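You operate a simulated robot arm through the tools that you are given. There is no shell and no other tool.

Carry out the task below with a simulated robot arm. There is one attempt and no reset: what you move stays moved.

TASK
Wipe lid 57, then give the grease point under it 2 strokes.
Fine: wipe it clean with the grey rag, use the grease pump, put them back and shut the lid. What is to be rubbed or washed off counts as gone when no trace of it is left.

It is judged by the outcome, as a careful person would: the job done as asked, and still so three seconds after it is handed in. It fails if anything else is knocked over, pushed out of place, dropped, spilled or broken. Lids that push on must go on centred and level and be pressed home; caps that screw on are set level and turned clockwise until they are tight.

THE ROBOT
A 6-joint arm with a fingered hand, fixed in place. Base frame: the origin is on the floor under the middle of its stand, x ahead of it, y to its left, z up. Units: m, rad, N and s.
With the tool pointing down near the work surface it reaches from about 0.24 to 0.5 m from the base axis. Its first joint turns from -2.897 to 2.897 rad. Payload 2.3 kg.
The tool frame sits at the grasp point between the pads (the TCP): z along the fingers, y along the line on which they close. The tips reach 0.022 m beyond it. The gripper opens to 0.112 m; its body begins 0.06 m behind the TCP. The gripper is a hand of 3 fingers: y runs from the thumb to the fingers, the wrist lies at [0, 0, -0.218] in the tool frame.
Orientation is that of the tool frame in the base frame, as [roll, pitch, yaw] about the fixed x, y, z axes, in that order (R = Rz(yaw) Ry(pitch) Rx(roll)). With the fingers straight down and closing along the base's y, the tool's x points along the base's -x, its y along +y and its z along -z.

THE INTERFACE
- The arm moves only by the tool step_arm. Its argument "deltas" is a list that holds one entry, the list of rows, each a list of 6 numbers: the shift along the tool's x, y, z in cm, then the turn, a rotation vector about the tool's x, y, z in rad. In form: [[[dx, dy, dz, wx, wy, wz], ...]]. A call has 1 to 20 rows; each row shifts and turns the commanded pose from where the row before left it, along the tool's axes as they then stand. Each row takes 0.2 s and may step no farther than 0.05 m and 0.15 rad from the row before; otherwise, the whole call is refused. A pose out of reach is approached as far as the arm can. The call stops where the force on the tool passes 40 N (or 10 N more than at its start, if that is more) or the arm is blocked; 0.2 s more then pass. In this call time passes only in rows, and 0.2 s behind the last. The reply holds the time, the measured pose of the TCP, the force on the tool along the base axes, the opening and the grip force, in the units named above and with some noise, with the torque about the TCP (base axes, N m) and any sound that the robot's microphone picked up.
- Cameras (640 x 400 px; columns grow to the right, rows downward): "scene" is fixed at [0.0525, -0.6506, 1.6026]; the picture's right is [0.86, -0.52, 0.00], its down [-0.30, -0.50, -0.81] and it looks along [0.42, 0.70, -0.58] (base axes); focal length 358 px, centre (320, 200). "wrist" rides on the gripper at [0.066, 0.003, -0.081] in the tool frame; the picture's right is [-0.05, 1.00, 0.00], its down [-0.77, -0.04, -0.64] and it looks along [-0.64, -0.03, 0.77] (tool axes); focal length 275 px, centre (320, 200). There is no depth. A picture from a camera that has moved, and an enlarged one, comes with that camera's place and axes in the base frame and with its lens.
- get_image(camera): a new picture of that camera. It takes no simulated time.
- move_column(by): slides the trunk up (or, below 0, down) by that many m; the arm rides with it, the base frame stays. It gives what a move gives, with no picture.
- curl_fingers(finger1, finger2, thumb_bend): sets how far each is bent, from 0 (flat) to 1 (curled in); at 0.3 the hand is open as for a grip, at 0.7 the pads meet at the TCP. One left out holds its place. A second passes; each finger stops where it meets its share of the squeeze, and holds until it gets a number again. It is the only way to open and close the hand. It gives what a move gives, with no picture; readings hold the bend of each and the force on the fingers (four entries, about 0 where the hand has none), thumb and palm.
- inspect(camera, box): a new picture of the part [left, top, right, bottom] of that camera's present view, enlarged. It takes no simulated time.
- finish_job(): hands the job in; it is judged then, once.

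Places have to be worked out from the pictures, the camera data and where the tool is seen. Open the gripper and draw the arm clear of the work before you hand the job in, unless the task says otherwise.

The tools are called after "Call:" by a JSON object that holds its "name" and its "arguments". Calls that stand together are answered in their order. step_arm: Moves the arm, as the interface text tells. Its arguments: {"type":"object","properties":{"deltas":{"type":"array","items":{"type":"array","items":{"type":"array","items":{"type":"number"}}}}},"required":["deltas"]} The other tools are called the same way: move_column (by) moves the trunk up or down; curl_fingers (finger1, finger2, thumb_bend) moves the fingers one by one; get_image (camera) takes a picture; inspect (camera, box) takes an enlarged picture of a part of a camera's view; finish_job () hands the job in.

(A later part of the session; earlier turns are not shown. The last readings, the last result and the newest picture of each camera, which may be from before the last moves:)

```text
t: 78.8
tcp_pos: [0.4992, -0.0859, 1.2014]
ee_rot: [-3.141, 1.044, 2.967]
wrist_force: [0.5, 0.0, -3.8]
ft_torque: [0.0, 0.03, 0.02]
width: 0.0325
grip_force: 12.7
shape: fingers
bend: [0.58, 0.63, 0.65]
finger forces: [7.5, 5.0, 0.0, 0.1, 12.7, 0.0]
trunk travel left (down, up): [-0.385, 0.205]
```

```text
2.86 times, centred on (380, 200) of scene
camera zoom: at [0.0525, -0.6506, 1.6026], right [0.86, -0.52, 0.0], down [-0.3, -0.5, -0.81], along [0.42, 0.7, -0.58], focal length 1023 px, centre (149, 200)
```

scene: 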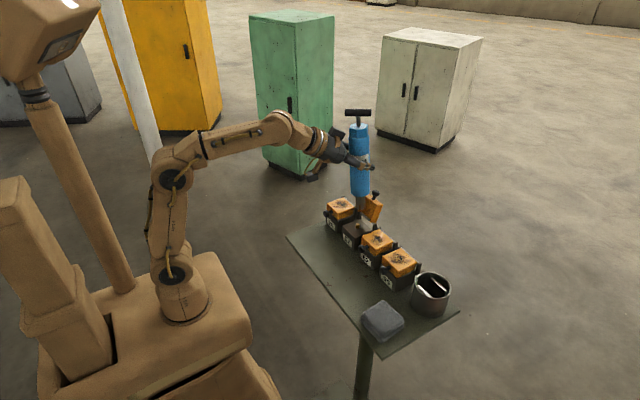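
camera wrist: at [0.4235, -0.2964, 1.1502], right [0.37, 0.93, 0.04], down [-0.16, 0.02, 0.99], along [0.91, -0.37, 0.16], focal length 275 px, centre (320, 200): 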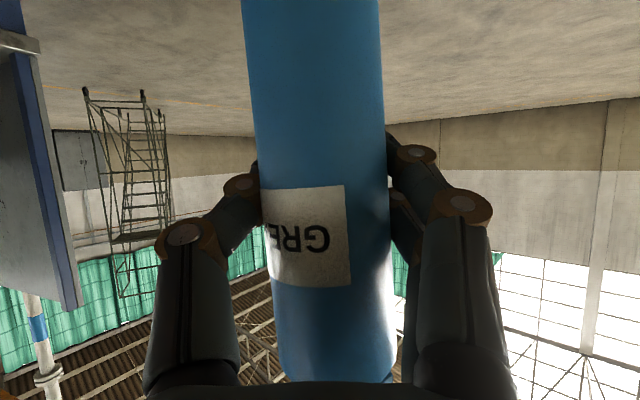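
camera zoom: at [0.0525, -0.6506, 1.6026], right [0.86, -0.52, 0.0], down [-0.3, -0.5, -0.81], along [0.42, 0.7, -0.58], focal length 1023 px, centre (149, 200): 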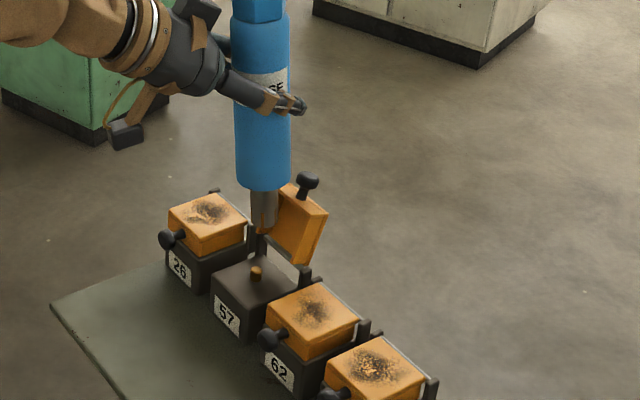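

The pump hangs above box 57. I enlarge nozzle, nipple and T-bar to judge tilt and offset.

Call:
{"name": "inspect", "arguments": {"camera": "scene", "box": [335, 180, 395, 240]}}

Call:
{"name": "inspect", "arguments": {"camera": "scene", "box": [325, 95, 395, 165]}}

Call:
{"name": "get_image", "arguments": {"camera": "wrist"}}

```text
6.67 times, centred on (365, 210) of scene
camera zoom: at [0.0525, -0.6506, 1.6026], right [0.86, -0.52, 0.0], down [-0.3, -0.5, -0.81], along [0.42, 0.7, -0.58], focal length 2388 px, centre (20, 133)
```

zoom: 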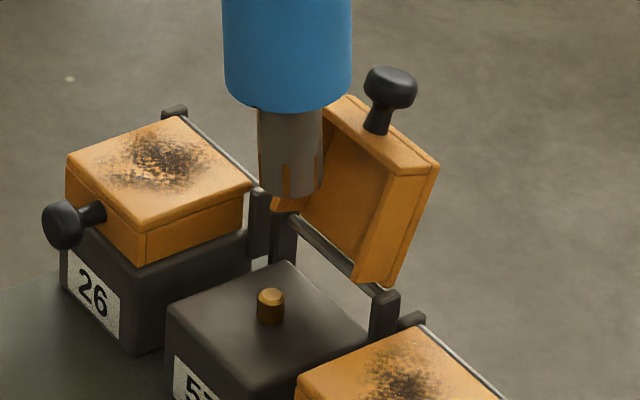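

```text
5.71 times, centred on (360, 130) of scene
camera zoom: at [0.0525, -0.6506, 1.6026], right [0.86, -0.52, 0.0], down [-0.3, -0.5, -0.81], along [0.42, 0.7, -0.58], focal length 2046 px, centre (91, 600)
```

zoom: 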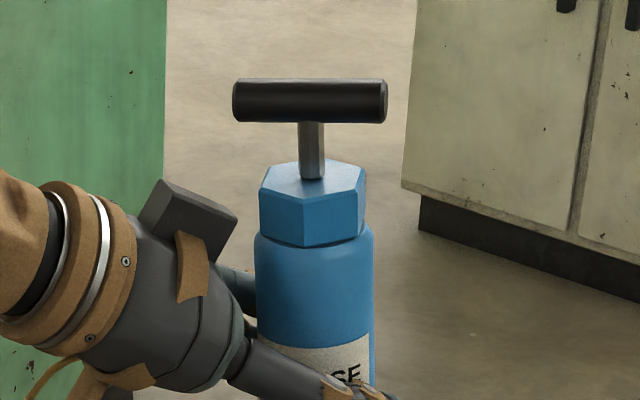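

```text
taken
camera wrist: at [0.3984, -0.0651, 1.1832], right [0.2, 0.98, 0.04], down [-0.17, -0.01, 0.99], along [0.97, -0.2, 0.16], focal length 275 px, centre (320, 200)
```

wrist: 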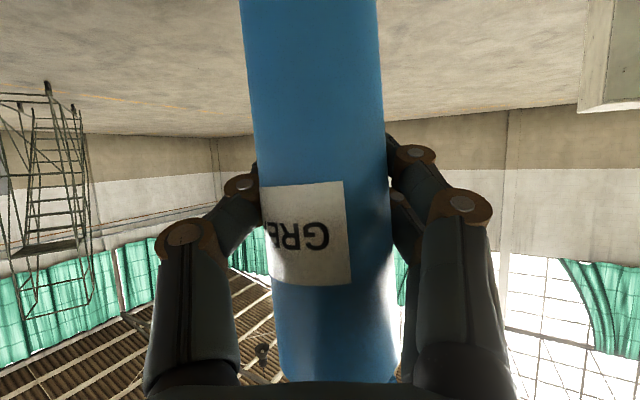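

The pump leans about 4° back and 2.4° to the left in the grip. I rotate the hand to bring it vertical.

Call:
{"name": "step_arm", "arguments": {"deltas": [[[0, 0, 0, -0.0142, 0.0785, 0.0244]]]}}

Call:
{"name": "inspect", "arguments": {"camera": "scene", "box": [335, 180, 395, 240]}}

Call:
{"name": "inspect", "arguments": {"camera": "scene", "box": [325, 95, 395, 165]}}

```text
t: 79.2
tcp_pos: [0.4988, -0.0878, 1.2004]
ee_rot: [3.092, 0.963, 2.923]
wrist_force: [0.1, 0.9, -4.9]
ft_torque: [-0.03, 0.01, -0.02]
width: 0.0326
grip_force: 12.7
shape: fingers
bend: [0.58, 0.63, 0.65]
finger forces: [7.6, 5.1, 0.0, 0.1, 12.8, 0.0]
trunk travel left (down, up): [-0.385, 0.205]
```

```text
6.67 times, centred on (365, 210) of scene
camera zoom: at [0.0525, -0.6506, 1.6026], right [0.86, -0.52, 0.0], down [-0.3, -0.5, -0.81], along [0.42, 0.7, -0.58], focal length 2388 px, centre (20, 133)
```

zoom: 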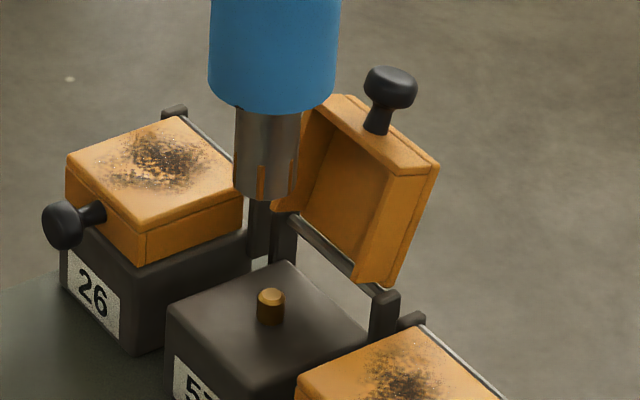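

```text
5.71 times, centred on (360, 130) of scene
camera zoom: at [0.0525, -0.6506, 1.6026], right [0.86, -0.52, 0.0], down [-0.3, -0.5, -0.81], along [0.42, 0.7, -0.58], focal length 2046 px, centre (91, 600)
```

zoom: 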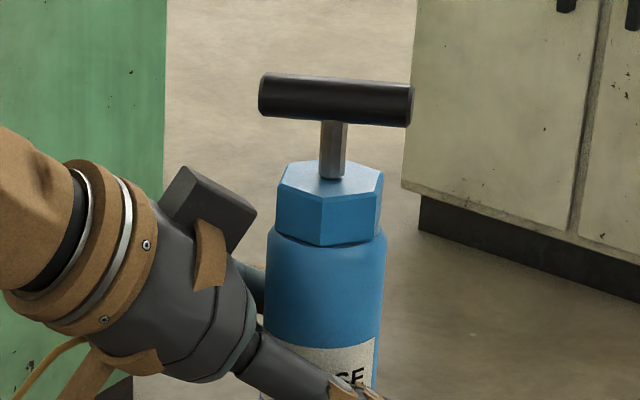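

Nearly vertical now (about 1° off). I correct the rest, shift +5 mm in x, −1.5 mm in y and lower 4 cm, leaving roughly 1.5 cm above the nipple.

Call:
{"name": "step_arm", "arguments": {"deltas": [[[-0.3, -0.06, 0.43, -0.0106, -0.0012, 0.0152], [1.64, -0.05, 1.14, 0, 0, 0], [1.64, -0.05, 1.14, 0, 0, 0]]]}}

Call:
{"name": "inspect", "arguments": {"camera": "scene", "box": [335, 190, 395, 250]}}

Call:
{"name": "inspect", "arguments": {"camera": "scene", "box": [325, 105, 395, 175]}}

```text
t: 80.0
tcp_pos: [0.5028, -0.0874, 1.162]
ee_rot: [3.059, 0.965, 2.894]
wrist_force: [0.5, 0.0, -3.6]
ft_torque: [0.02, -0.04, -0.01]
width: 0.0327
grip_force: 12.7
shape: fingers
bend: [0.58, 0.63, 0.65]
finger forces: [7.4, 5.1, 0.0, 0.1, 12.7, 0.1]
trunk travel left (down, up): [-0.385, 0.205]
```

```text
6.67 times, centred on (365, 220) of scene
camera zoom: at [0.0525, -0.6506, 1.6026], right [0.86, -0.52, 0.0], down [-0.3, -0.5, -0.81], along [0.42, 0.7, -0.58], focal length 2388 px, centre (20, 67)
```

zoom: 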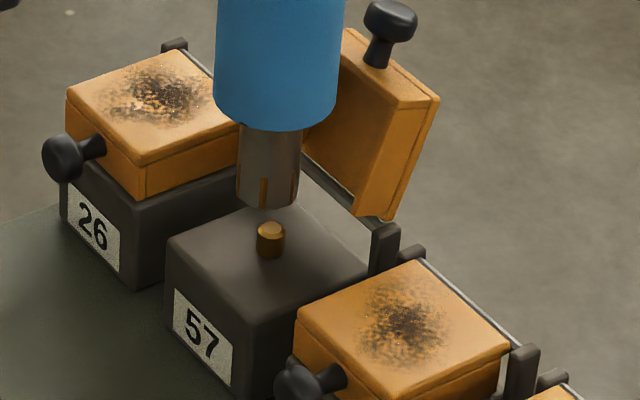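

```text
5.71 times, centred on (360, 140) of scene
camera zoom: at [0.0525, -0.6506, 1.6026], right [0.86, -0.52, 0.0], down [-0.3, -0.5, -0.81], along [0.42, 0.7, -0.58], focal length 2046 px, centre (91, 543)
```

zoom: 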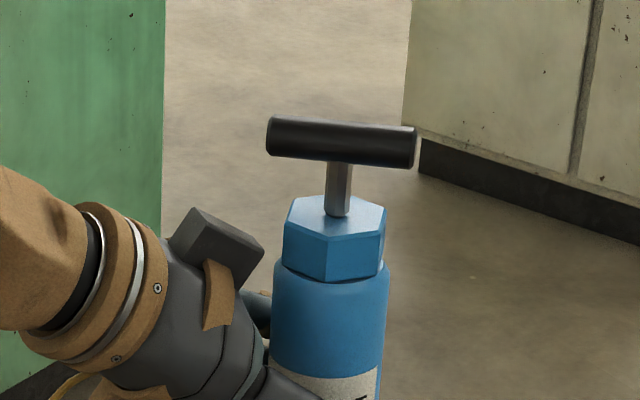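

The nozzle now hovers about 1.7 cm above the nipple, upright, off by roughly 1 mm in x and 2.5 mm in y. I correct that and lower 1.2 cm.

Call:
{"name": "step_arm", "arguments": {"deltas": [[[0.9, -0.29, 0.79, 0, 0, 0]]]}}

Call:
{"name": "inspect", "arguments": {"camera": "scene", "box": [345, 200, 385, 240]}}

```text
t: 80.4
tcp_pos: [0.5046, -0.0901, 1.1498]
ee_rot: [3.059, 0.965, 2.897]
wrist_force: [-0.1, -1.1, -3.9]
ft_torque: [0.01, 0.01, 0.01]
width: 0.0329
grip_force: 12.7
shape: fingers
bend: [0.58, 0.63, 0.65]
finger forces: [7.3, 5.1, 0.0, 0.0, 12.8, 0.0]
trunk travel left (down, up): [-0.385, 0.205]
```

```text
10.00 times, centred on (365, 220) of scene
camera zoom: at [0.0525, -0.6506, 1.6026], right [0.86, -0.52, 0.0], down [-0.3, -0.5, -0.81], along [0.42, 0.7, -0.58], focal length 3581 px, centre (-130, 0)
```

zoom: 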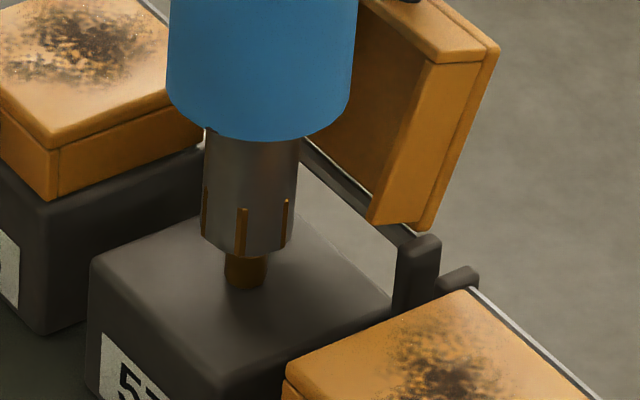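

The nozzle sits right over the nipple, within about a millimetre, a few mm above. I lower in 2 mm steps and watch the force.

Call:
{"name": "step_arm", "arguments": {"deltas": [[[0.164, -0.009, 0.114, 0, 0, 0], [0.164, -0.009, 0.114, 0, 0, 0]]]}}

Call:
{"name": "inspect", "arguments": {"camera": "scene", "box": [345, 200, 385, 240]}}

```text
t: 81.0
tcp_pos: [0.504, -0.0913, 1.1453]
ee_rot: [3.057, 0.964, 2.896]
wrist_force: [-1.1, 0.8, -4.1]
ft_torque: [-0.04, -0.01, 0.01]
width: 0.0329
grip_force: 12.3
shape: fingers
bend: [0.58, 0.63, 0.65]
finger forces: [7.5, 5.1, 0.0, 0.0, 12.6, 0.0]
trunk travel left (down, up): [-0.385, 0.205]
```

```text
10.00 times, centred on (365, 220) of scene
camera zoom: at [0.0525, -0.6506, 1.6026], right [0.86, -0.52, 0.0], down [-0.3, -0.5, -0.81], along [0.42, 0.7, -0.58], focal length 3581 px, centre (-130, 0)
```

zoom: 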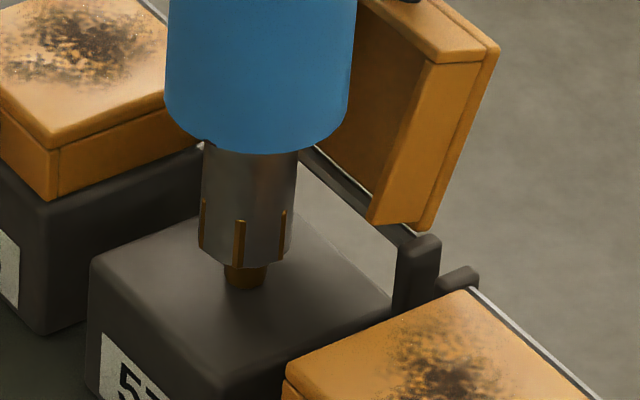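

Nozzle rim is level with the nipple's top and concentric in the view; no contact force yet. I continue down in 2 mm steps.

Call:
{"name": "step_arm", "arguments": {"deltas": [[[0.164, -0.009, 0.114, 0, 0, 0]]]}}

Call:
{"name": "step_arm", "arguments": {"deltas": [[[0.164, -0.009, 0.114, 0, 0, 0]]]}}

Call:
{"name": "inspect", "arguments": {"camera": "scene", "box": [345, 200, 385, 240]}}

```text
t: 81.4
tcp_pos: [0.505, -0.0904, 1.1436]
ee_rot: [3.059, 0.966, 2.896]
wrist_force: [0.0, 0.4, -4.8]
ft_torque: [-0.02, -0.03, 0.0]
width: 0.0327
grip_force: 12.8
shape: fingers
bend: [0.58, 0.63, 0.65]
finger forces: [7.5, 5.1, 0.1, 0.0, 12.6, 0.1]
trunk travel left (down, up): [-0.385, 0.205]
```

```text
t: 81.8
tcp_pos: [0.5049, -0.09, 1.1418]
ee_rot: [3.058, 0.965, 2.895]
wrist_force: [0.5, -0.5, -4.2]
ft_torque: [-0.01, -0.02, -0.01]
width: 0.0327
grip_force: 13.2
shape: fingers
bend: [0.58, 0.63, 0.65]
finger forces: [7.4, 5.2, 0.1, 0.1, 12.7, 0.0]
trunk travel left (down, up): [-0.385, 0.205]
```

```text
10.00 times, centred on (365, 220) of scene
camera zoom: at [0.0525, -0.6506, 1.6026], right [0.86, -0.52, 0.0], down [-0.3, -0.5, -0.81], along [0.42, 0.7, -0.58], focal length 3581 px, centre (-130, 0)
```

zoom: 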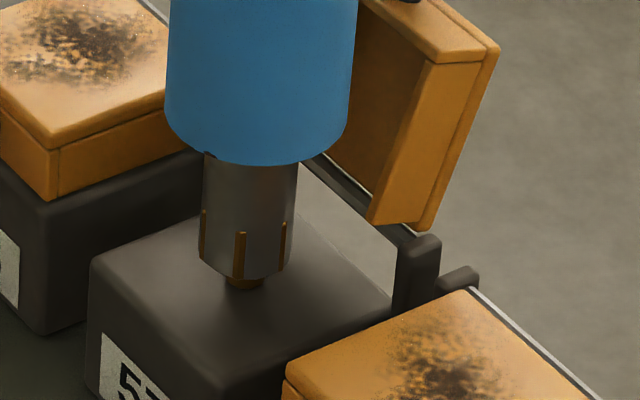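

The coupler is sliding over the nipple without resistance. Further down in 2 mm steps.

Call:
{"name": "step_arm", "arguments": {"deltas": [[[0.164, -0.009, 0.114, 0, 0, 0]]]}}

Call:
{"name": "step_arm", "arguments": {"deltas": [[[0.164, -0.009, 0.114, 0, 0, 0]]]}}

Call:
{"name": "step_arm", "arguments": {"deltas": [[[0.164, -0.009, 0.114, 0, 0, 0]]]}}

Call:
{"name": "inspect", "arguments": {"camera": "scene", "box": [345, 200, 385, 240]}}

```text
t: 82.2
tcp_pos: [0.5041, -0.0903, 1.1408]
ee_rot: [3.059, 0.966, 2.897]
wrist_force: [0.1, -0.6, 2.6]
ft_torque: [-0.01, -0.07, -0.03]
width: 0.0326
grip_force: 13.2
shape: fingers
bend: [0.58, 0.64, 0.65]
finger forces: [7.8, 5.2, 0.0, 0.0, 13.3, 0.0]
trunk travel left (down, up): [-0.385, 0.205]
```

```text
t: 82.6
tcp_pos: [0.5028, -0.0903, 1.1406]
ee_rot: [3.06, 0.97, 2.898]
wrist_force: [0.9, -1.4, 11.5]
ft_torque: [0.02, -0.11, -0.03]
width: 0.032
grip_force: 13.6
shape: fingers
bend: [0.58, 0.64, 0.65]
finger forces: [8.0, 5.2, 0.1, 0.0, 14.2, 0.1]
trunk travel left (down, up): [-0.385, 0.205]
```

```text
t: 83.0
tcp_pos: [0.5004, -0.0905, 1.1393]
ee_rot: [3.061, 0.971, 2.895]
wrist_force: [1.8, -0.7, 21.7]
ft_torque: [0.02, -0.21, -0.02]
width: 0.0324
grip_force: 14.4
shape: fingers
bend: [0.59, 0.64, 0.65]
finger forces: [8.4, 5.5, 0.1, 0.1, 15.2, 0.0]
trunk travel left (down, up): [-0.385, 0.205]
```

```text
10.00 times, centred on (365, 220) of scene
camera zoom: at [0.0525, -0.6506, 1.6026], right [0.86, -0.52, 0.0], down [-0.3, -0.5, -0.81], along [0.42, 0.7, -0.58], focal length 3581 px, centre (-130, 0)
```

zoom: 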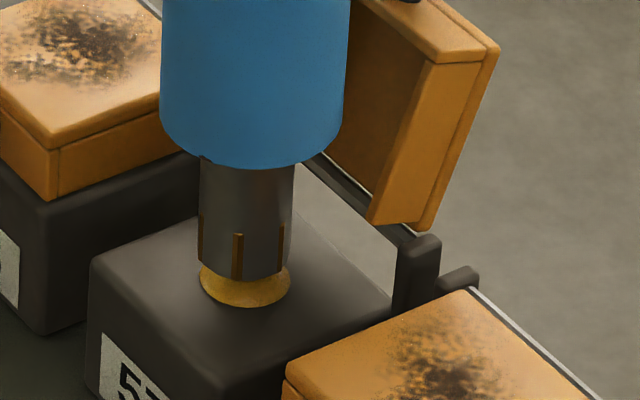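

Grease has appeared around the nipple: pressing the pump down works it. I look at the handle and the grease closely before doing anything else.

Call:
{"name": "inspect", "arguments": {"camera": "scene", "box": [325, 105, 395, 175]}}

Call:
{"name": "inspect", "arguments": {"camera": "scene", "box": [350, 215, 380, 240]}}

```text
5.71 times, centred on (360, 140) of scene
camera zoom: at [0.0525, -0.6506, 1.6026], right [0.86, -0.52, 0.0], down [-0.3, -0.5, -0.81], along [0.42, 0.7, -0.58], focal length 2046 px, centre (91, 543)
```

zoom: 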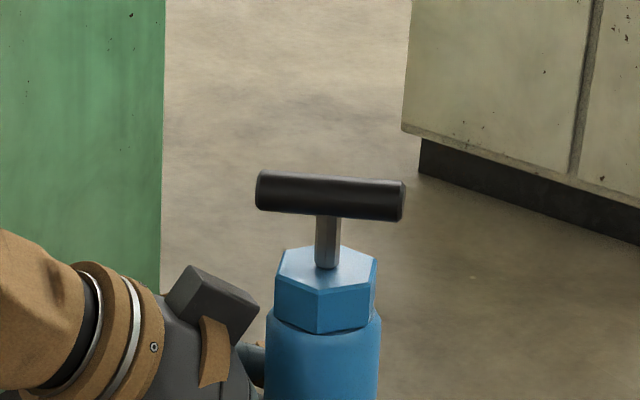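

```text
16.00 times, centred on (365, 228) of scene
camera zoom: at [0.0525, -0.6506, 1.6026], right [0.86, -0.52, 0.0], down [-0.3, -0.5, -0.81], along [0.42, 0.7, -0.58], focal length 5730 px, centre (-400, -240)
```

zoom: 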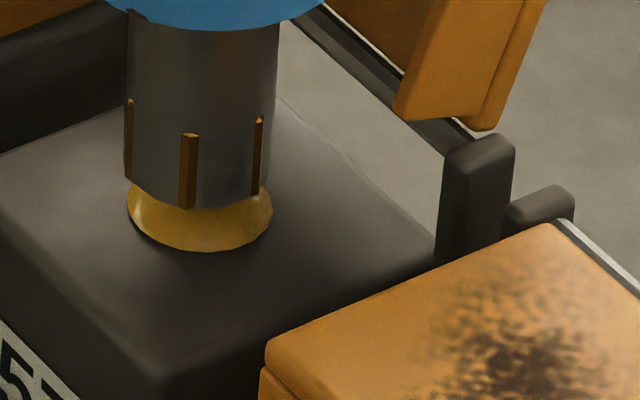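

The T-bar has not moved relative to the barrel, so a stroke is made by pressing the whole pump onto the point: one stroke is in. I now relieve the pressure by raising 5 mm, staying on the nipple.

Call:
{"name": "step_arm", "arguments": {"deltas": [[[-0.164, 0.009, -0.114, 0, 0, 0], [-0.164, 0.009, -0.114, 0, 0, 0], [-0.164, 0.009, -0.114, 0, 0, 0]]]}}

Call:
{"name": "inspect", "arguments": {"camera": "scene", "box": [350, 215, 380, 240]}}

Call:
{"name": "inspect", "arguments": {"camera": "scene", "box": [325, 105, 395, 175]}}

```text
t: 83.8
tcp_pos: [0.5031, -0.0901, 1.1413]
ee_rot: [3.058, 0.963, 2.895]
wrist_force: [-1.0, 0.0, -0.4]
ft_torque: [0.0, 0.0, 0.01]
width: 0.032
grip_force: 13.2
shape: fingers
bend: [0.59, 0.64, 0.65]
finger forces: [7.5, 5.4, 0.0, 0.0, 13.2, 0.1]
trunk travel left (down, up): [-0.385, 0.205]
```

```text
16.00 times, centred on (365, 228) of scene
camera zoom: at [0.0525, -0.6506, 1.6026], right [0.86, -0.52, 0.0], down [-0.3, -0.5, -0.81], along [0.42, 0.7, -0.58], focal length 5730 px, centre (-400, -240)
```

zoom: 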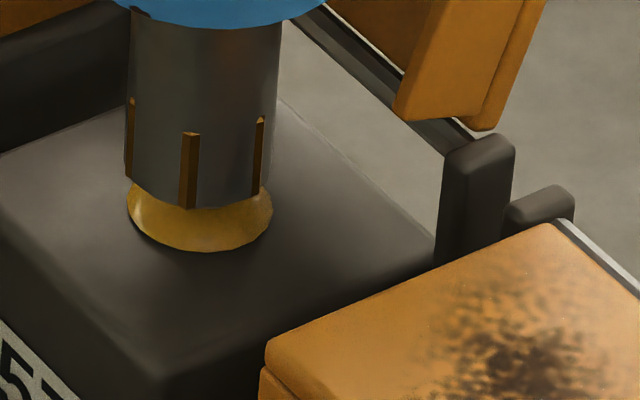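

```text
5.71 times, centred on (360, 140) of scene
camera zoom: at [0.0525, -0.6506, 1.6026], right [0.86, -0.52, 0.0], down [-0.3, -0.5, -0.81], along [0.42, 0.7, -0.58], focal length 2046 px, centre (91, 543)
```

zoom: 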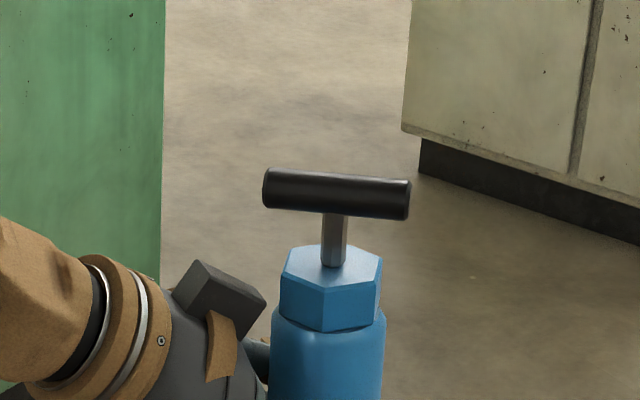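

Still resting lightly on the nipple. I lift a further 4 mm so the pressure is fully off.

Call:
{"name": "step_arm", "arguments": {"deltas": [[[-0.164, 0.009, -0.114, 0, 0, 0], [-0.164, 0.009, -0.114, 0, 0, 0]]]}}

Call:
{"name": "inspect", "arguments": {"camera": "scene", "box": [350, 215, 380, 240]}}

```text
t: 84.4
tcp_pos: [0.5047, -0.0904, 1.1459]
ee_rot: [3.056, 0.963, 2.896]
wrist_force: [0.4, -0.1, -3.7]
ft_torque: [-0.03, 0.01, 0.0]
width: 0.0322
grip_force: 12.4
shape: fingers
bend: [0.59, 0.64, 0.65]
finger forces: [7.5, 5.1, 0.1, 0.0, 12.9, 0.1]
trunk travel left (down, up): [-0.385, 0.205]
```

```text
16.00 times, centred on (365, 228) of scene
camera zoom: at [0.0525, -0.6506, 1.6026], right [0.86, -0.52, 0.0], down [-0.3, -0.5, -0.81], along [0.42, 0.7, -0.58], focal length 5730 px, centre (-400, -240)
```

zoom: 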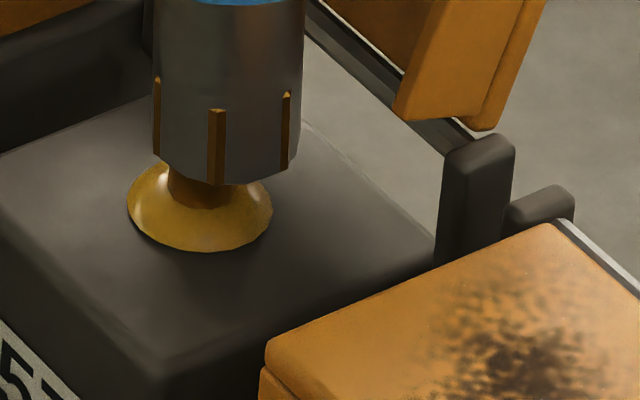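

The pressure is off, and the coupler has shifted about 4 mm sideways off the nipple axis (the pump slipped a little in the grip). I measure the lean again before re-centring.

Call:
{"name": "inspect", "arguments": {"camera": "scene", "box": [325, 105, 395, 175]}}

Call:
{"name": "inspect", "arguments": {"camera": "scene", "box": [335, 190, 395, 250]}}

Call:
{"name": "get_image", "arguments": {"camera": "wrist"}}

```text
5.71 times, centred on (360, 140) of scene
camera zoom: at [0.0525, -0.6506, 1.6026], right [0.86, -0.52, 0.0], down [-0.3, -0.5, -0.81], along [0.42, 0.7, -0.58], focal length 2046 px, centre (91, 543)
```

zoom: 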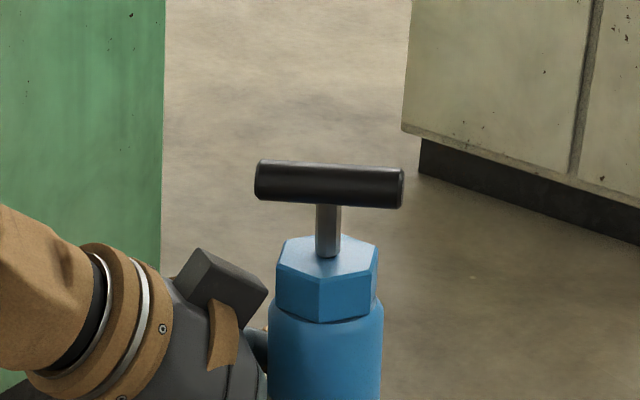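

```text
6.67 times, centred on (365, 220) of scene
camera zoom: at [0.0525, -0.6506, 1.6026], right [0.86, -0.52, 0.0], down [-0.3, -0.5, -0.81], along [0.42, 0.7, -0.58], focal length 2388 px, centre (20, 67)
```

zoom: 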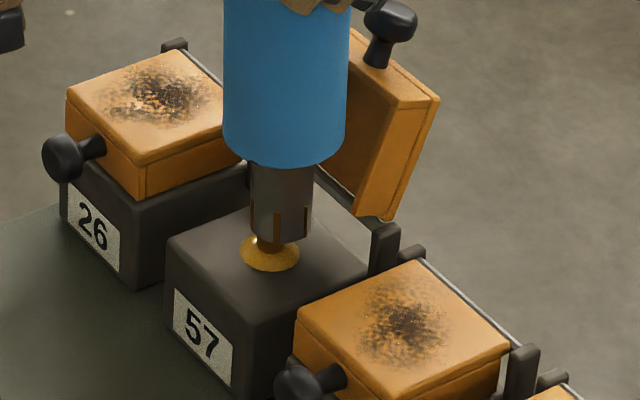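

```text
taken
camera wrist: at [0.4028, -0.0686, 1.1362], right [0.2, 0.98, 0.09], down [-0.1, -0.07, 0.99], along [0.97, -0.21, 0.08], focal length 275 px, centre (320, 200)
```

wrist: 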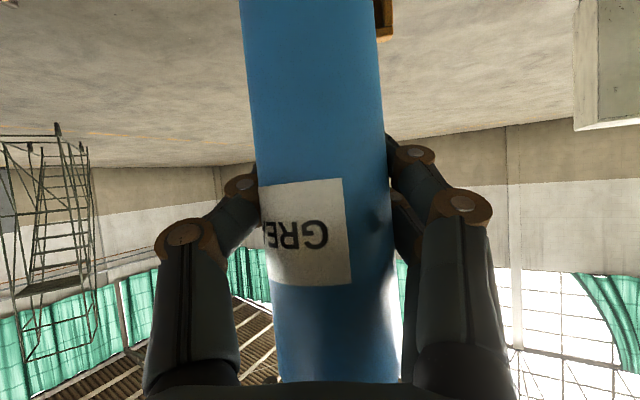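

The pump leaned about 2.5° back in the grip. I raise 6 mm, rotate the hand to bring it upright again, and re-check the centring.

Call:
{"name": "step_arm", "arguments": {"deltas": [[[-0.5, 0.03, -0.34, 0, 0, 0], [-0.07, 0.07, 0.12, -0.0001, 0.0458, 0.0039]]]}}

Call:
{"name": "inspect", "arguments": {"camera": "scene", "box": [325, 105, 395, 175]}}

Call:
{"name": "inspect", "arguments": {"camera": "scene", "box": [345, 200, 385, 240]}}

```text
t: 85.0
tcp_pos: [0.5059, -0.09, 1.1512]
ee_rot: [3.061, 0.917, 2.896]
wrist_force: [0.0, 0.4, -4.4]
ft_torque: [0.02, -0.01, -0.02]
width: 0.032
grip_force: 12.4
shape: fingers
bend: [0.59, 0.64, 0.65]
finger forces: [7.5, 5.2, 0.0, 0.0, 12.9, 0.0]
trunk travel left (down, up): [-0.385, 0.205]
```

```text
5.71 times, centred on (360, 140) of scene
camera zoom: at [0.0525, -0.6506, 1.6026], right [0.86, -0.52, 0.0], down [-0.3, -0.5, -0.81], along [0.42, 0.7, -0.58], focal length 2046 px, centre (91, 543)
```

zoom: 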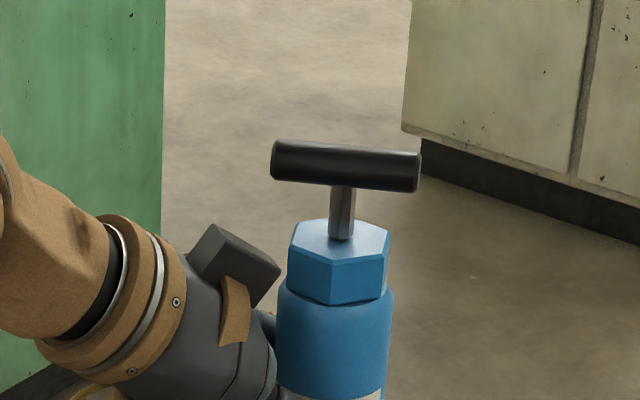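

```text
10.00 times, centred on (365, 220) of scene
camera zoom: at [0.0525, -0.6506, 1.6026], right [0.86, -0.52, 0.0], down [-0.3, -0.5, -0.81], along [0.42, 0.7, -0.58], focal length 3581 px, centre (-130, 0)
```

zoom: 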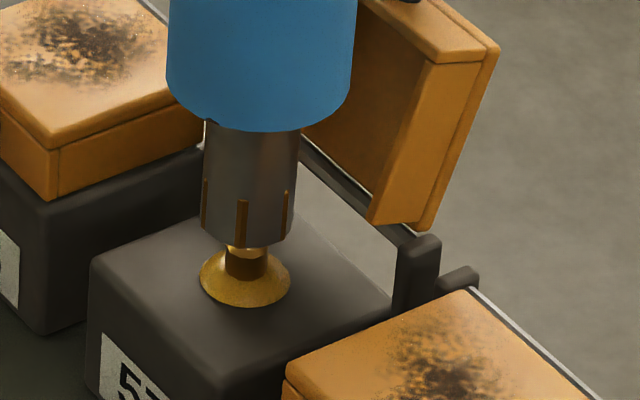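

Upright and concentric again. I go down for the second stroke: first 8 mm without contact, then in small steps.

Call:
{"name": "step_arm", "arguments": {"deltas": [[[0.159, -0.01, 0.121, 0, 0, 0], [0.159, -0.01, 0.121, 0, 0, 0], [0.159, -0.01, 0.121, 0, 0, 0], [0.159, -0.01, 0.121, 0, 0, 0]]]}}

Call:
{"name": "inspect", "arguments": {"camera": "scene", "box": [350, 215, 380, 240]}}

```text
t: 86.0
tcp_pos: [0.5056, -0.0892, 1.1435]
ee_rot: [3.059, 0.919, 2.895]
wrist_force: [0.0, -0.1, -4.4]
ft_torque: [0.01, -0.01, 0.0]
width: 0.0323
grip_force: 12.7
shape: fingers
bend: [0.59, 0.64, 0.65]
finger forces: [7.5, 5.2, 0.0, 0.1, 12.8, 0.0]
trunk travel left (down, up): [-0.385, 0.205]
```

```text
16.00 times, centred on (365, 228) of scene
camera zoom: at [0.0525, -0.6506, 1.6026], right [0.86, -0.52, 0.0], down [-0.3, -0.5, -0.81], along [0.42, 0.7, -0.58], focal length 5730 px, centre (-400, -240)
```

zoom: 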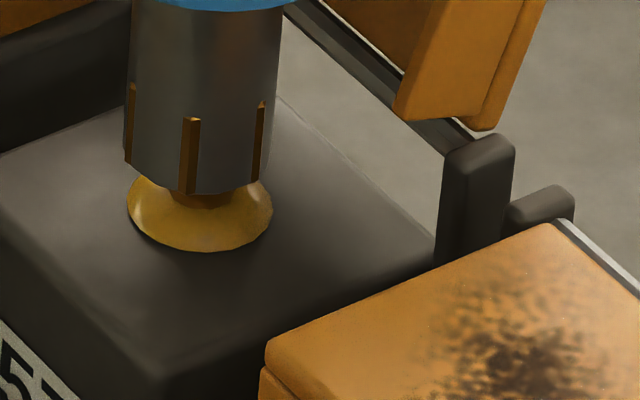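

Centred on the nipple, force still just the pump's weight. I continue in 1.5–2 mm steps and watch force and grease.

Call:
{"name": "step_arm", "arguments": {"deltas": [[[0.159, -0.01, 0.121, 0, 0, 0]]]}}

Call:
{"name": "step_arm", "arguments": {"deltas": [[[0.12, -0.008, 0.09, 0, 0, 0]]]}}

Call:
{"name": "inspect", "arguments": {"camera": "scene", "box": [350, 215, 380, 240]}}

```text
t: 86.4
tcp_pos: [0.5058, -0.0919, 1.1414]
ee_rot: [3.059, 0.92, 2.894]
wrist_force: [0.3, -0.9, -4.6]
ft_torque: [-0.02, -0.02, 0.03]
width: 0.0317
grip_force: 12.6
shape: fingers
bend: [0.59, 0.64, 0.65]
finger forces: [7.5, 5.2, 0.0, 0.0, 12.7, 0.1]
trunk travel left (down, up): [-0.385, 0.205]
```

```text
t: 86.8
tcp_pos: [0.5049, -0.089, 1.1402]
ee_rot: [3.059, 0.921, 2.896]
wrist_force: [0.9, -0.2, -0.1]
ft_torque: [-0.01, -0.03, 0.0]
width: 0.0321
grip_force: 13.1
shape: fingers
bend: [0.59, 0.64, 0.65]
finger forces: [7.5, 5.1, 0.1, 0.0, 13.1, 0.0]
trunk travel left (down, up): [-0.385, 0.205]
```

```text
16.00 times, centred on (365, 228) of scene
camera zoom: at [0.0525, -0.6506, 1.6026], right [0.86, -0.52, 0.0], down [-0.3, -0.5, -0.81], along [0.42, 0.7, -0.58], focal length 5730 px, centre (-400, -240)
```

zoom: 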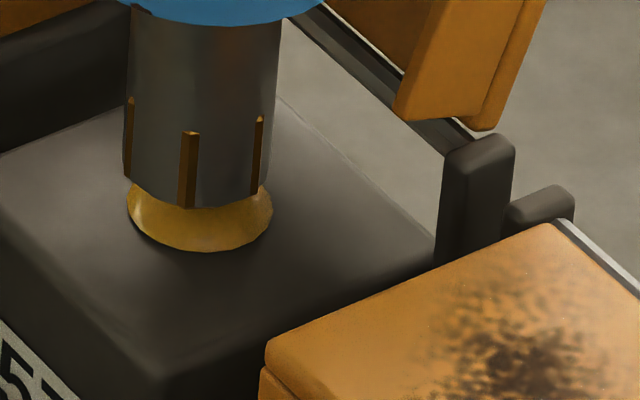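

Contact (about 4 N). The grease ring is unchanged so far. I press on 2 mm at a time, with a look each time.

Call:
{"name": "step_arm", "arguments": {"deltas": [[[0.159, -0.01, 0.121, 0, 0, 0]]]}}

Call:
{"name": "inspect", "arguments": {"camera": "scene", "box": [350, 215, 380, 240]}}

```text
t: 87.2
tcp_pos: [0.5044, -0.0904, 1.1403]
ee_rot: [3.057, 0.921, 2.895]
wrist_force: [1.3, -0.9, 9.2]
ft_torque: [-0.04, -0.15, -0.03]
width: 0.0319
grip_force: 13.5
shape: fingers
bend: [0.59, 0.64, 0.65]
finger forces: [7.8, 5.1, 0.1, 0.1, 13.7, 0.1]
trunk travel left (down, up): [-0.385, 0.205]
```

```text
16.00 times, centred on (365, 228) of scene
camera zoom: at [0.0525, -0.6506, 1.6026], right [0.86, -0.52, 0.0], down [-0.3, -0.5, -0.81], along [0.42, 0.7, -0.58], focal length 5730 px, centre (-400, -240)
```

zoom: 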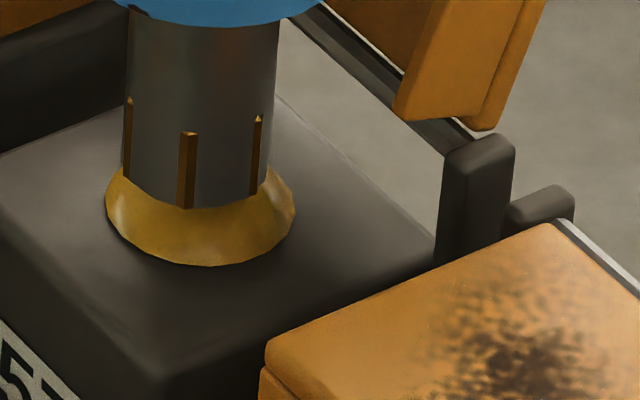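

The ring grew once more: that is the second stroke. I now lift the pump straight off the nipple without pressing again.

Call:
{"name": "step_arm", "arguments": {"deltas": [[[-0.159, 0.01, -0.121, 0, 0, 0], [-0.159, 0.01, -0.121, 0, 0, 0], [-0.4, 0.02, -0.3, 0, 0, 0], [-0.8, 0.05, -0.61, 0, 0, 0], [-1.59, 0.1, -1.21, 0, 0, 0], [-1.59, 0.1, -1.21, 0, 0, 0]]]}}

Call:
{"name": "inspect", "arguments": {"camera": "scene", "box": [335, 180, 395, 240]}}

Call:
{"name": "get_image", "arguments": {"camera": "scene"}}

```text
t: 88.6
tcp_pos: [0.5053, -0.0901, 1.197]
ee_rot: [3.058, 0.917, 2.896]
wrist_force: [0.2, 0.4, -4.5]
ft_torque: [-0.01, 0.0, 0.02]
width: 0.0317
grip_force: 12.8
shape: fingers
bend: [0.59, 0.64, 0.65]
finger forces: [7.4, 5.1, 0.1, 0.0, 12.8, 0.1]
trunk travel left (down, up): [-0.385, 0.205]
```

```text
6.67 times, centred on (365, 210) of scene
camera zoom: at [0.0525, -0.6506, 1.6026], right [0.86, -0.52, 0.0], down [-0.3, -0.5, -0.81], along [0.42, 0.7, -0.58], focal length 2388 px, centre (20, 133)
```

zoom: 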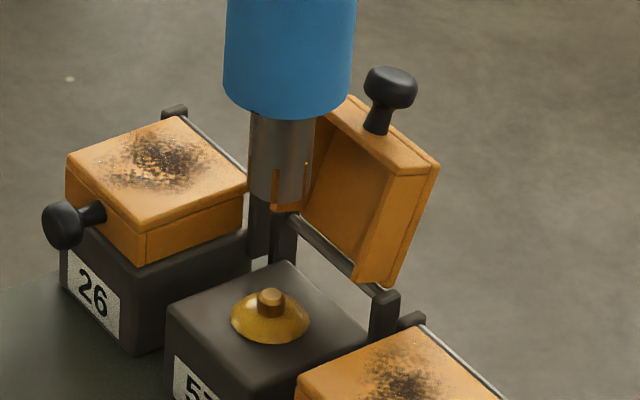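

```text
taken
```

scene: 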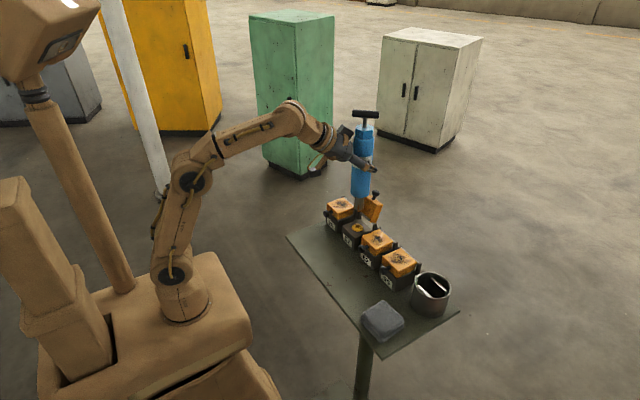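

Two strokes are in; a clean grease ring sits around the nipple. I swing the pump back toward its cup at this height (nozzle about 4 cm above the lids).

Call:
{"name": "step_arm", "arguments": {"deltas": [[[-0.07, -4.1, -0.23, 0.0635, -0.0039, 0.0485], [-0.07, -4.1, -0.23, 0.0635, -0.0039, 0.0485], [-0.07, -4.1, -0.23, 0.0635, -0.0039, 0.0485], [-0.07, -4.1, -0.23, 0.0635, -0.0039, 0.0485], [-0.07, -4.1, -0.23, 0.0635, -0.0039, 0.0485]]]}}

Call:
{"name": "get_image", "arguments": {"camera": "scene"}}

```text
t: 89.8
tcp_pos: [0.4283, -0.281, 1.1969]
ee_rot: [3.056, 0.92, 2.493]
wrist_force: [-0.2, -0.5, -4.0]
ft_torque: [-0.02, -0.04, 0.01]
width: 0.0314
grip_force: 12.0
shape: fingers
bend: [0.59, 0.65, 0.65]
finger forces: [7.2, 5.0, 0.0, 0.1, 12.4, 0.0]
trunk travel left (down, up): [-0.385, 0.205]
```

```text
taken
```

scene: 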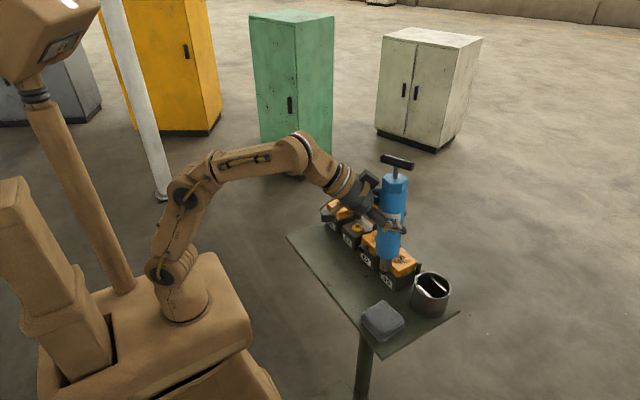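

On line with the cup. I raise the trunk 6 cm and extend toward the cup while lowering the arm correspondingly.

Call:
{"name": "move_column", "arguments": {"by": 0.06}}

Call:
{"name": "step_arm", "arguments": {"deltas": [[[0.48, -0.11, 3.5, 0, 0, 0], [0.48, -0.11, 3.5, 0, 0, 0]]]}}

Call:
{"name": "move_column", "arguments": {"by": 0.05}}

Call:
{"name": "get_image", "arguments": {"camera": "scene"}}

```text
t: 90.8
tcp_pos: [0.4311, -0.2793, 1.2556]
ee_rot: [3.059, 0.916, 2.495]
wrist_force: [-0.2, 0.0, -4.4]
ft_torque: [-0.03, 0.01, -0.03]
width: 0.0318
grip_force: 12.3
shape: fingers
bend: [0.59, 0.65, 0.65]
finger forces: [7.2, 4.9, 0.1, 0.1, 12.1, 0.1]
trunk travel left (down, up): [-0.445, 0.145]
```

```text
t: 91.4
tcp_pos: [0.4736, -0.3086, 1.2058]
ee_rot: [3.058, 0.919, 2.495]
wrist_force: [0.8, -0.7, -4.2]
ft_torque: [0.0, -0.02, -0.02]
width: 0.0313
grip_force: 11.7
shape: fingers
bend: [0.59, 0.65, 0.65]
finger forces: [7.1, 4.9, 0.0, 0.1, 11.9, 0.0]
trunk travel left (down, up): [-0.445, 0.145]
```

```text
t: 92.4
tcp_pos: [0.4723, -0.3085, 1.2557]
ee_rot: [3.058, 0.918, 2.494]
wrist_force: [-0.4, -0.8, -4.8]
ft_torque: [-0.04, 0.03, -0.02]
width: 0.0315
grip_force: 11.5
shape: fingers
bend: [0.59, 0.65, 0.65]
finger forces: [7.1, 4.8, 0.0, 0.0, 12.0, 0.1]
trunk travel left (down, up): [-0.495, 0.095]
```

```text
taken
```

scene: 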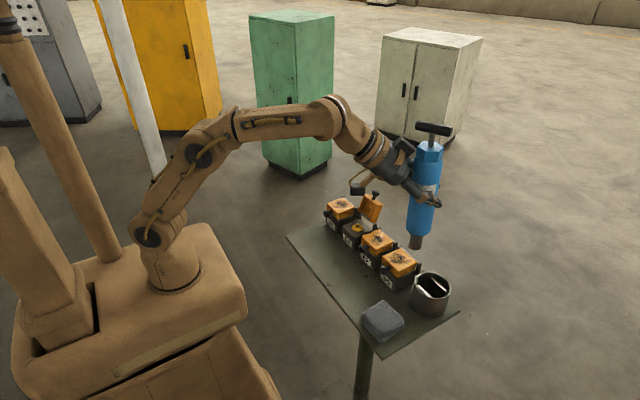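

I move on to right above the cup, nozzle about 2 cm above its rim, and check alignment.

Call:
{"name": "step_arm", "arguments": {"deltas": [[[1.18, -0.16, 3.4, 0, 0, 0], [1.18, -0.16, 3.4, 0, 0, 0], [1.18, -0.16, 3.4, 0, 0, 0]]]}}

Call:
{"name": "inspect", "arguments": {"camera": "scene", "box": [395, 250, 475, 320]}}

Call:
{"name": "inspect", "arguments": {"camera": "scene", "box": [390, 150, 480, 230]}}

```text
t: 93.2
tcp_pos: [0.5222, -0.3413, 1.164]
ee_rot: [3.057, 0.918, 2.494]
wrist_force: [-0.1, 0.3, -4.4]
ft_torque: [0.04, -0.02, 0.0]
width: 0.0313
grip_force: 12.0
shape: fingers
bend: [0.59, 0.65, 0.65]
finger forces: [6.9, 4.8, 0.1, 0.0, 11.7, 0.1]
trunk travel left (down, up): [-0.495, 0.095]
```

```text
5.71 times, centred on (435, 285) of scene
camera zoom: at [0.0525, -0.6506, 1.6026], right [0.86, -0.52, 0.0], down [-0.3, -0.5, -0.81], along [0.42, 0.7, -0.58], focal length 2046 px, centre (-337, -286)
```

zoom: 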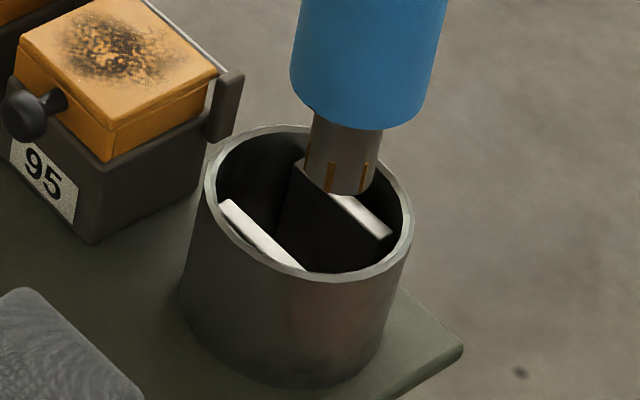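

```text
5.00 times, centred on (435, 190) of scene
camera zoom: at [0.0525, -0.6506, 1.6026], right [0.86, -0.52, 0.0], down [-0.3, -0.5, -0.81], along [0.42, 0.7, -0.58], focal length 1791 px, centre (-255, 250)
```

zoom: 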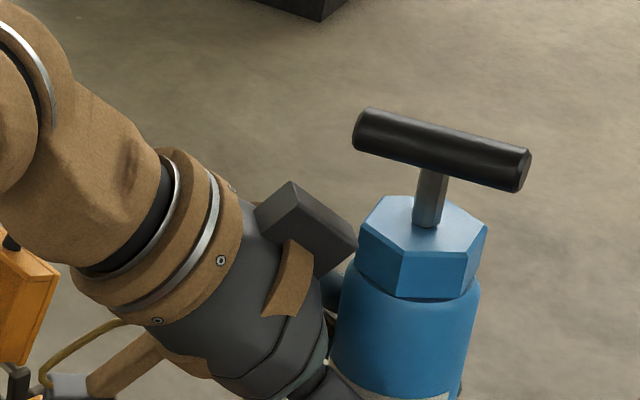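

The second press tilted the pump back about 2.8° again. I rotate the hand to bring it upright; that also centres the nozzle over the cup.

Call:
{"name": "step_arm", "arguments": {"deltas": [[[0, 0, 0, 0.0041, 0.0487, -0.0012]]]}}

Call:
{"name": "inspect", "arguments": {"camera": "scene", "box": [395, 250, 475, 320]}}

Call:
{"name": "inspect", "arguments": {"camera": "scene", "box": [390, 150, 480, 230]}}

```text
t: 93.6
tcp_pos: [0.5224, -0.3421, 1.1643]
ee_rot: [3.066, 0.869, 2.504]
wrist_force: [-0.4, 0.0, -4.3]
ft_torque: [-0.04, -0.01, 0.01]
width: 0.031
grip_force: 12.0
shape: fingers
bend: [0.59, 0.65, 0.65]
finger forces: [7.1, 4.8, 0.1, 0.1, 11.7, 0.0]
trunk travel left (down, up): [-0.495, 0.095]
```

```text
5.71 times, centred on (435, 285) of scene
camera zoom: at [0.0525, -0.6506, 1.6026], right [0.86, -0.52, 0.0], down [-0.3, -0.5, -0.81], along [0.42, 0.7, -0.58], focal length 2046 px, centre (-337, -286)
```

zoom: 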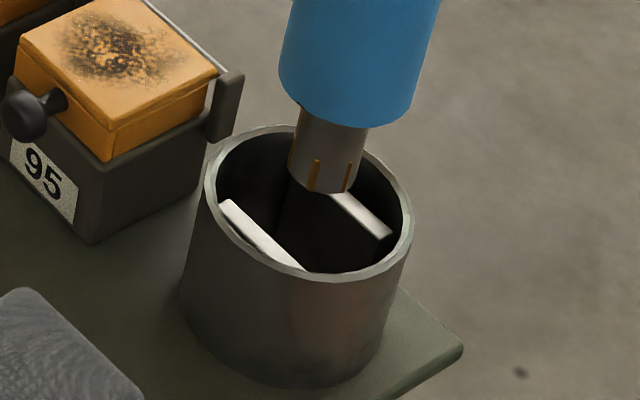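

```text
5.00 times, centred on (435, 190) of scene
camera zoom: at [0.0525, -0.6506, 1.6026], right [0.86, -0.52, 0.0], down [-0.3, -0.5, -0.81], along [0.42, 0.7, -0.58], focal length 1791 px, centre (-255, 250)
```

zoom: 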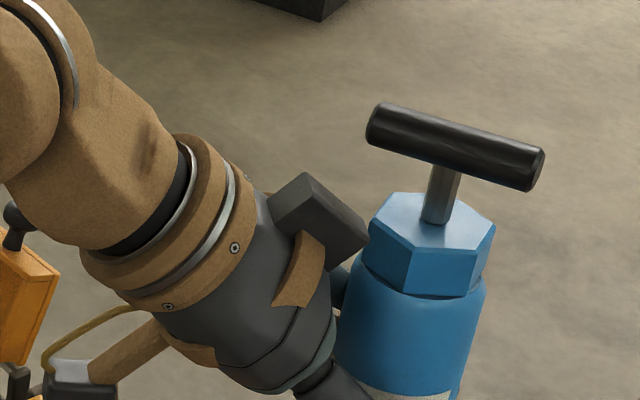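

Upright now, with the nozzle 2–4 mm too far out relative to the cup's middle. I shift −3 mm in x and lower with the trunk by 3 cm, then look.

Call:
{"name": "step_arm", "arguments": {"deltas": [[[0.18, -0.12, -0.22, 0, 0, 0]]]}}

Call:
{"name": "move_column", "arguments": {"by": -0.025}}

Call:
{"name": "inspect", "arguments": {"camera": "scene", "box": [395, 250, 475, 320]}}

```text
t: 94.0
tcp_pos: [0.5183, -0.34, 1.1656]
ee_rot: [3.069, 0.869, 2.504]
wrist_force: [0.1, -0.3, -4.0]
ft_torque: [-0.02, -0.04, 0.01]
width: 0.0314
grip_force: 11.5
shape: fingers
bend: [0.59, 0.65, 0.65]
finger forces: [6.9, 4.8, 0.0, 0.1, 11.6, 0.0]
trunk travel left (down, up): [-0.495, 0.095]
```

```text
t: 94.7
tcp_pos: [0.519, -0.34, 1.1414]
ee_rot: [3.069, 0.871, 2.503]
wrist_force: [-0.6, -0.6, -4.2]
ft_torque: [-0.04, -0.03, -0.01]
width: 0.0312
grip_force: 12.3
shape: fingers
bend: [0.59, 0.65, 0.65]
finger forces: [6.9, 4.6, 0.0, 0.1, 11.7, 0.0]
trunk travel left (down, up): [-0.47, 0.12]
```

```text
5.71 times, centred on (435, 285) of scene
camera zoom: at [0.0525, -0.6506, 1.6026], right [0.86, -0.52, 0.0], down [-0.3, -0.5, -0.81], along [0.42, 0.7, -0.58], focal length 2046 px, centre (-337, -286)
```

zoom: 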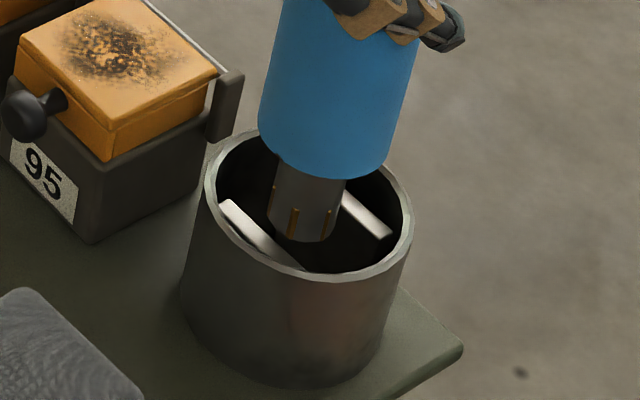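

The nozzle is between the two ribs with a couple of millimetres to spare on either side. I nudge +1 mm in x and lower another 2 cm.

Call:
{"name": "step_arm", "arguments": {"deltas": [[[-0.05, 0.05, 0.07, 0, 0, 0]]]}}

Call:
{"name": "move_column", "arguments": {"by": -0.02}}

Call:
{"name": "inspect", "arguments": {"camera": "scene", "box": [395, 250, 475, 320]}}

```text
t: 95.1
tcp_pos: [0.5191, -0.3405, 1.1412]
ee_rot: [3.067, 0.87, 2.504]
wrist_force: [0.5, 0.6, -3.7]
ft_torque: [-0.02, -0.07, -0.02]
width: 0.0315
grip_force: 11.9
shape: fingers
bend: [0.59, 0.65, 0.65]
finger forces: [6.9, 4.7, 0.1, 0.1, 11.6, 0.0]
trunk travel left (down, up): [-0.47, 0.12]
```

```text
t: 95.7
tcp_pos: [0.5182, -0.3392, 1.1235]
ee_rot: [3.069, 0.877, 2.503]
wrist_force: [3.5, -2.0, 21.8]
ft_torque: [-0.08, -0.09, 0.0]
width: 0.0269
grip_force: 13.4
shape: fingers
bend: [0.61, 0.68, 0.67]
finger forces: [7.0, 6.5, 0.0, 0.0, 12.8, 0.0]
trunk travel left (down, up): [-0.45, 0.14]
```

```text
5.71 times, centred on (435, 285) of scene
camera zoom: at [0.0525, -0.6506, 1.6026], right [0.86, -0.52, 0.0], down [-0.3, -0.5, -0.81], along [0.42, 0.7, -0.58], focal length 2046 px, centre (-337, -286)
```

zoom: 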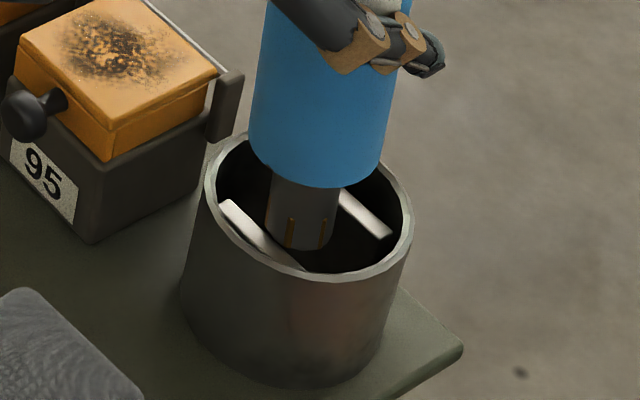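

The nozzle caught on the front rib (22 N) and the pump slid up a bit in the fingers. I raise the trunk again to free it and re-measure.

Call:
{"name": "move_column", "arguments": {"by": 0.025}}

Call:
{"name": "inspect", "arguments": {"camera": "scene", "box": [395, 250, 475, 320]}}

Call:
{"name": "inspect", "arguments": {"camera": "scene", "box": [390, 165, 480, 245]}}

Call:
{"name": "get_image", "arguments": {"camera": "wrist"}}

```text
t: 96.5
tcp_pos: [0.5193, -0.3399, 1.1447]
ee_rot: [3.069, 0.869, 2.502]
wrist_force: [-0.4, -0.6, -3.6]
ft_torque: [-0.08, -0.04, -0.01]
width: 0.0267
grip_force: 10.6
shape: fingers
bend: [0.61, 0.68, 0.66]
finger forces: [5.8, 4.8, 0.0, 0.0, 10.7, 0.0]
trunk travel left (down, up): [-0.475, 0.115]
```

```text
5.71 times, centred on (435, 285) of scene
camera zoom: at [0.0525, -0.6506, 1.6026], right [0.86, -0.52, 0.0], down [-0.3, -0.5, -0.81], along [0.42, 0.7, -0.58], focal length 2046 px, centre (-337, -286)
```

zoom: 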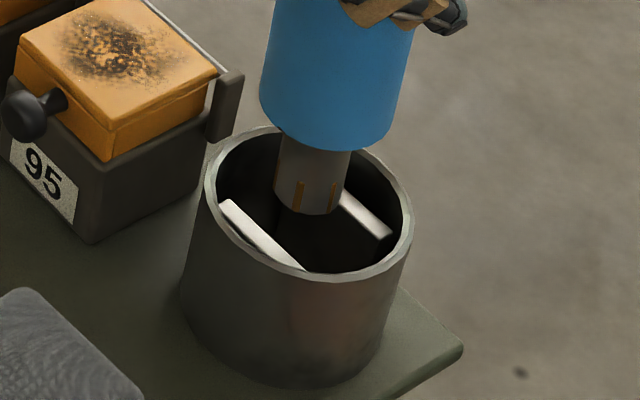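

```text
5.00 times, centred on (435, 205) of scene
camera zoom: at [0.0525, -0.6506, 1.6026], right [0.86, -0.52, 0.0], down [-0.3, -0.5, -0.81], along [0.42, 0.7, -0.58], focal length 1791 px, centre (-255, 175)
```

zoom: 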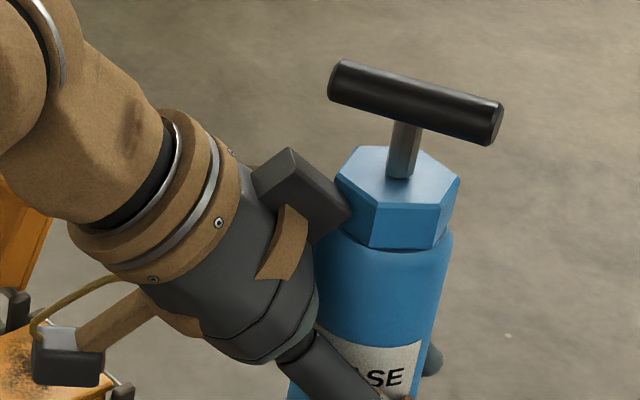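

```text
taken
camera wrist: at [0.435, -0.2804, 1.1455], right [0.57, 0.82, 0.08], down [-0.04, -0.08, 1.0], along [0.82, -0.57, -0.01], focal length 275 px, centre (320, 200)
```

wrist: 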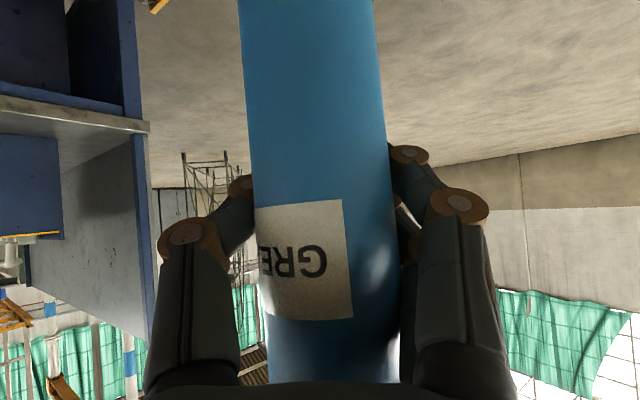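

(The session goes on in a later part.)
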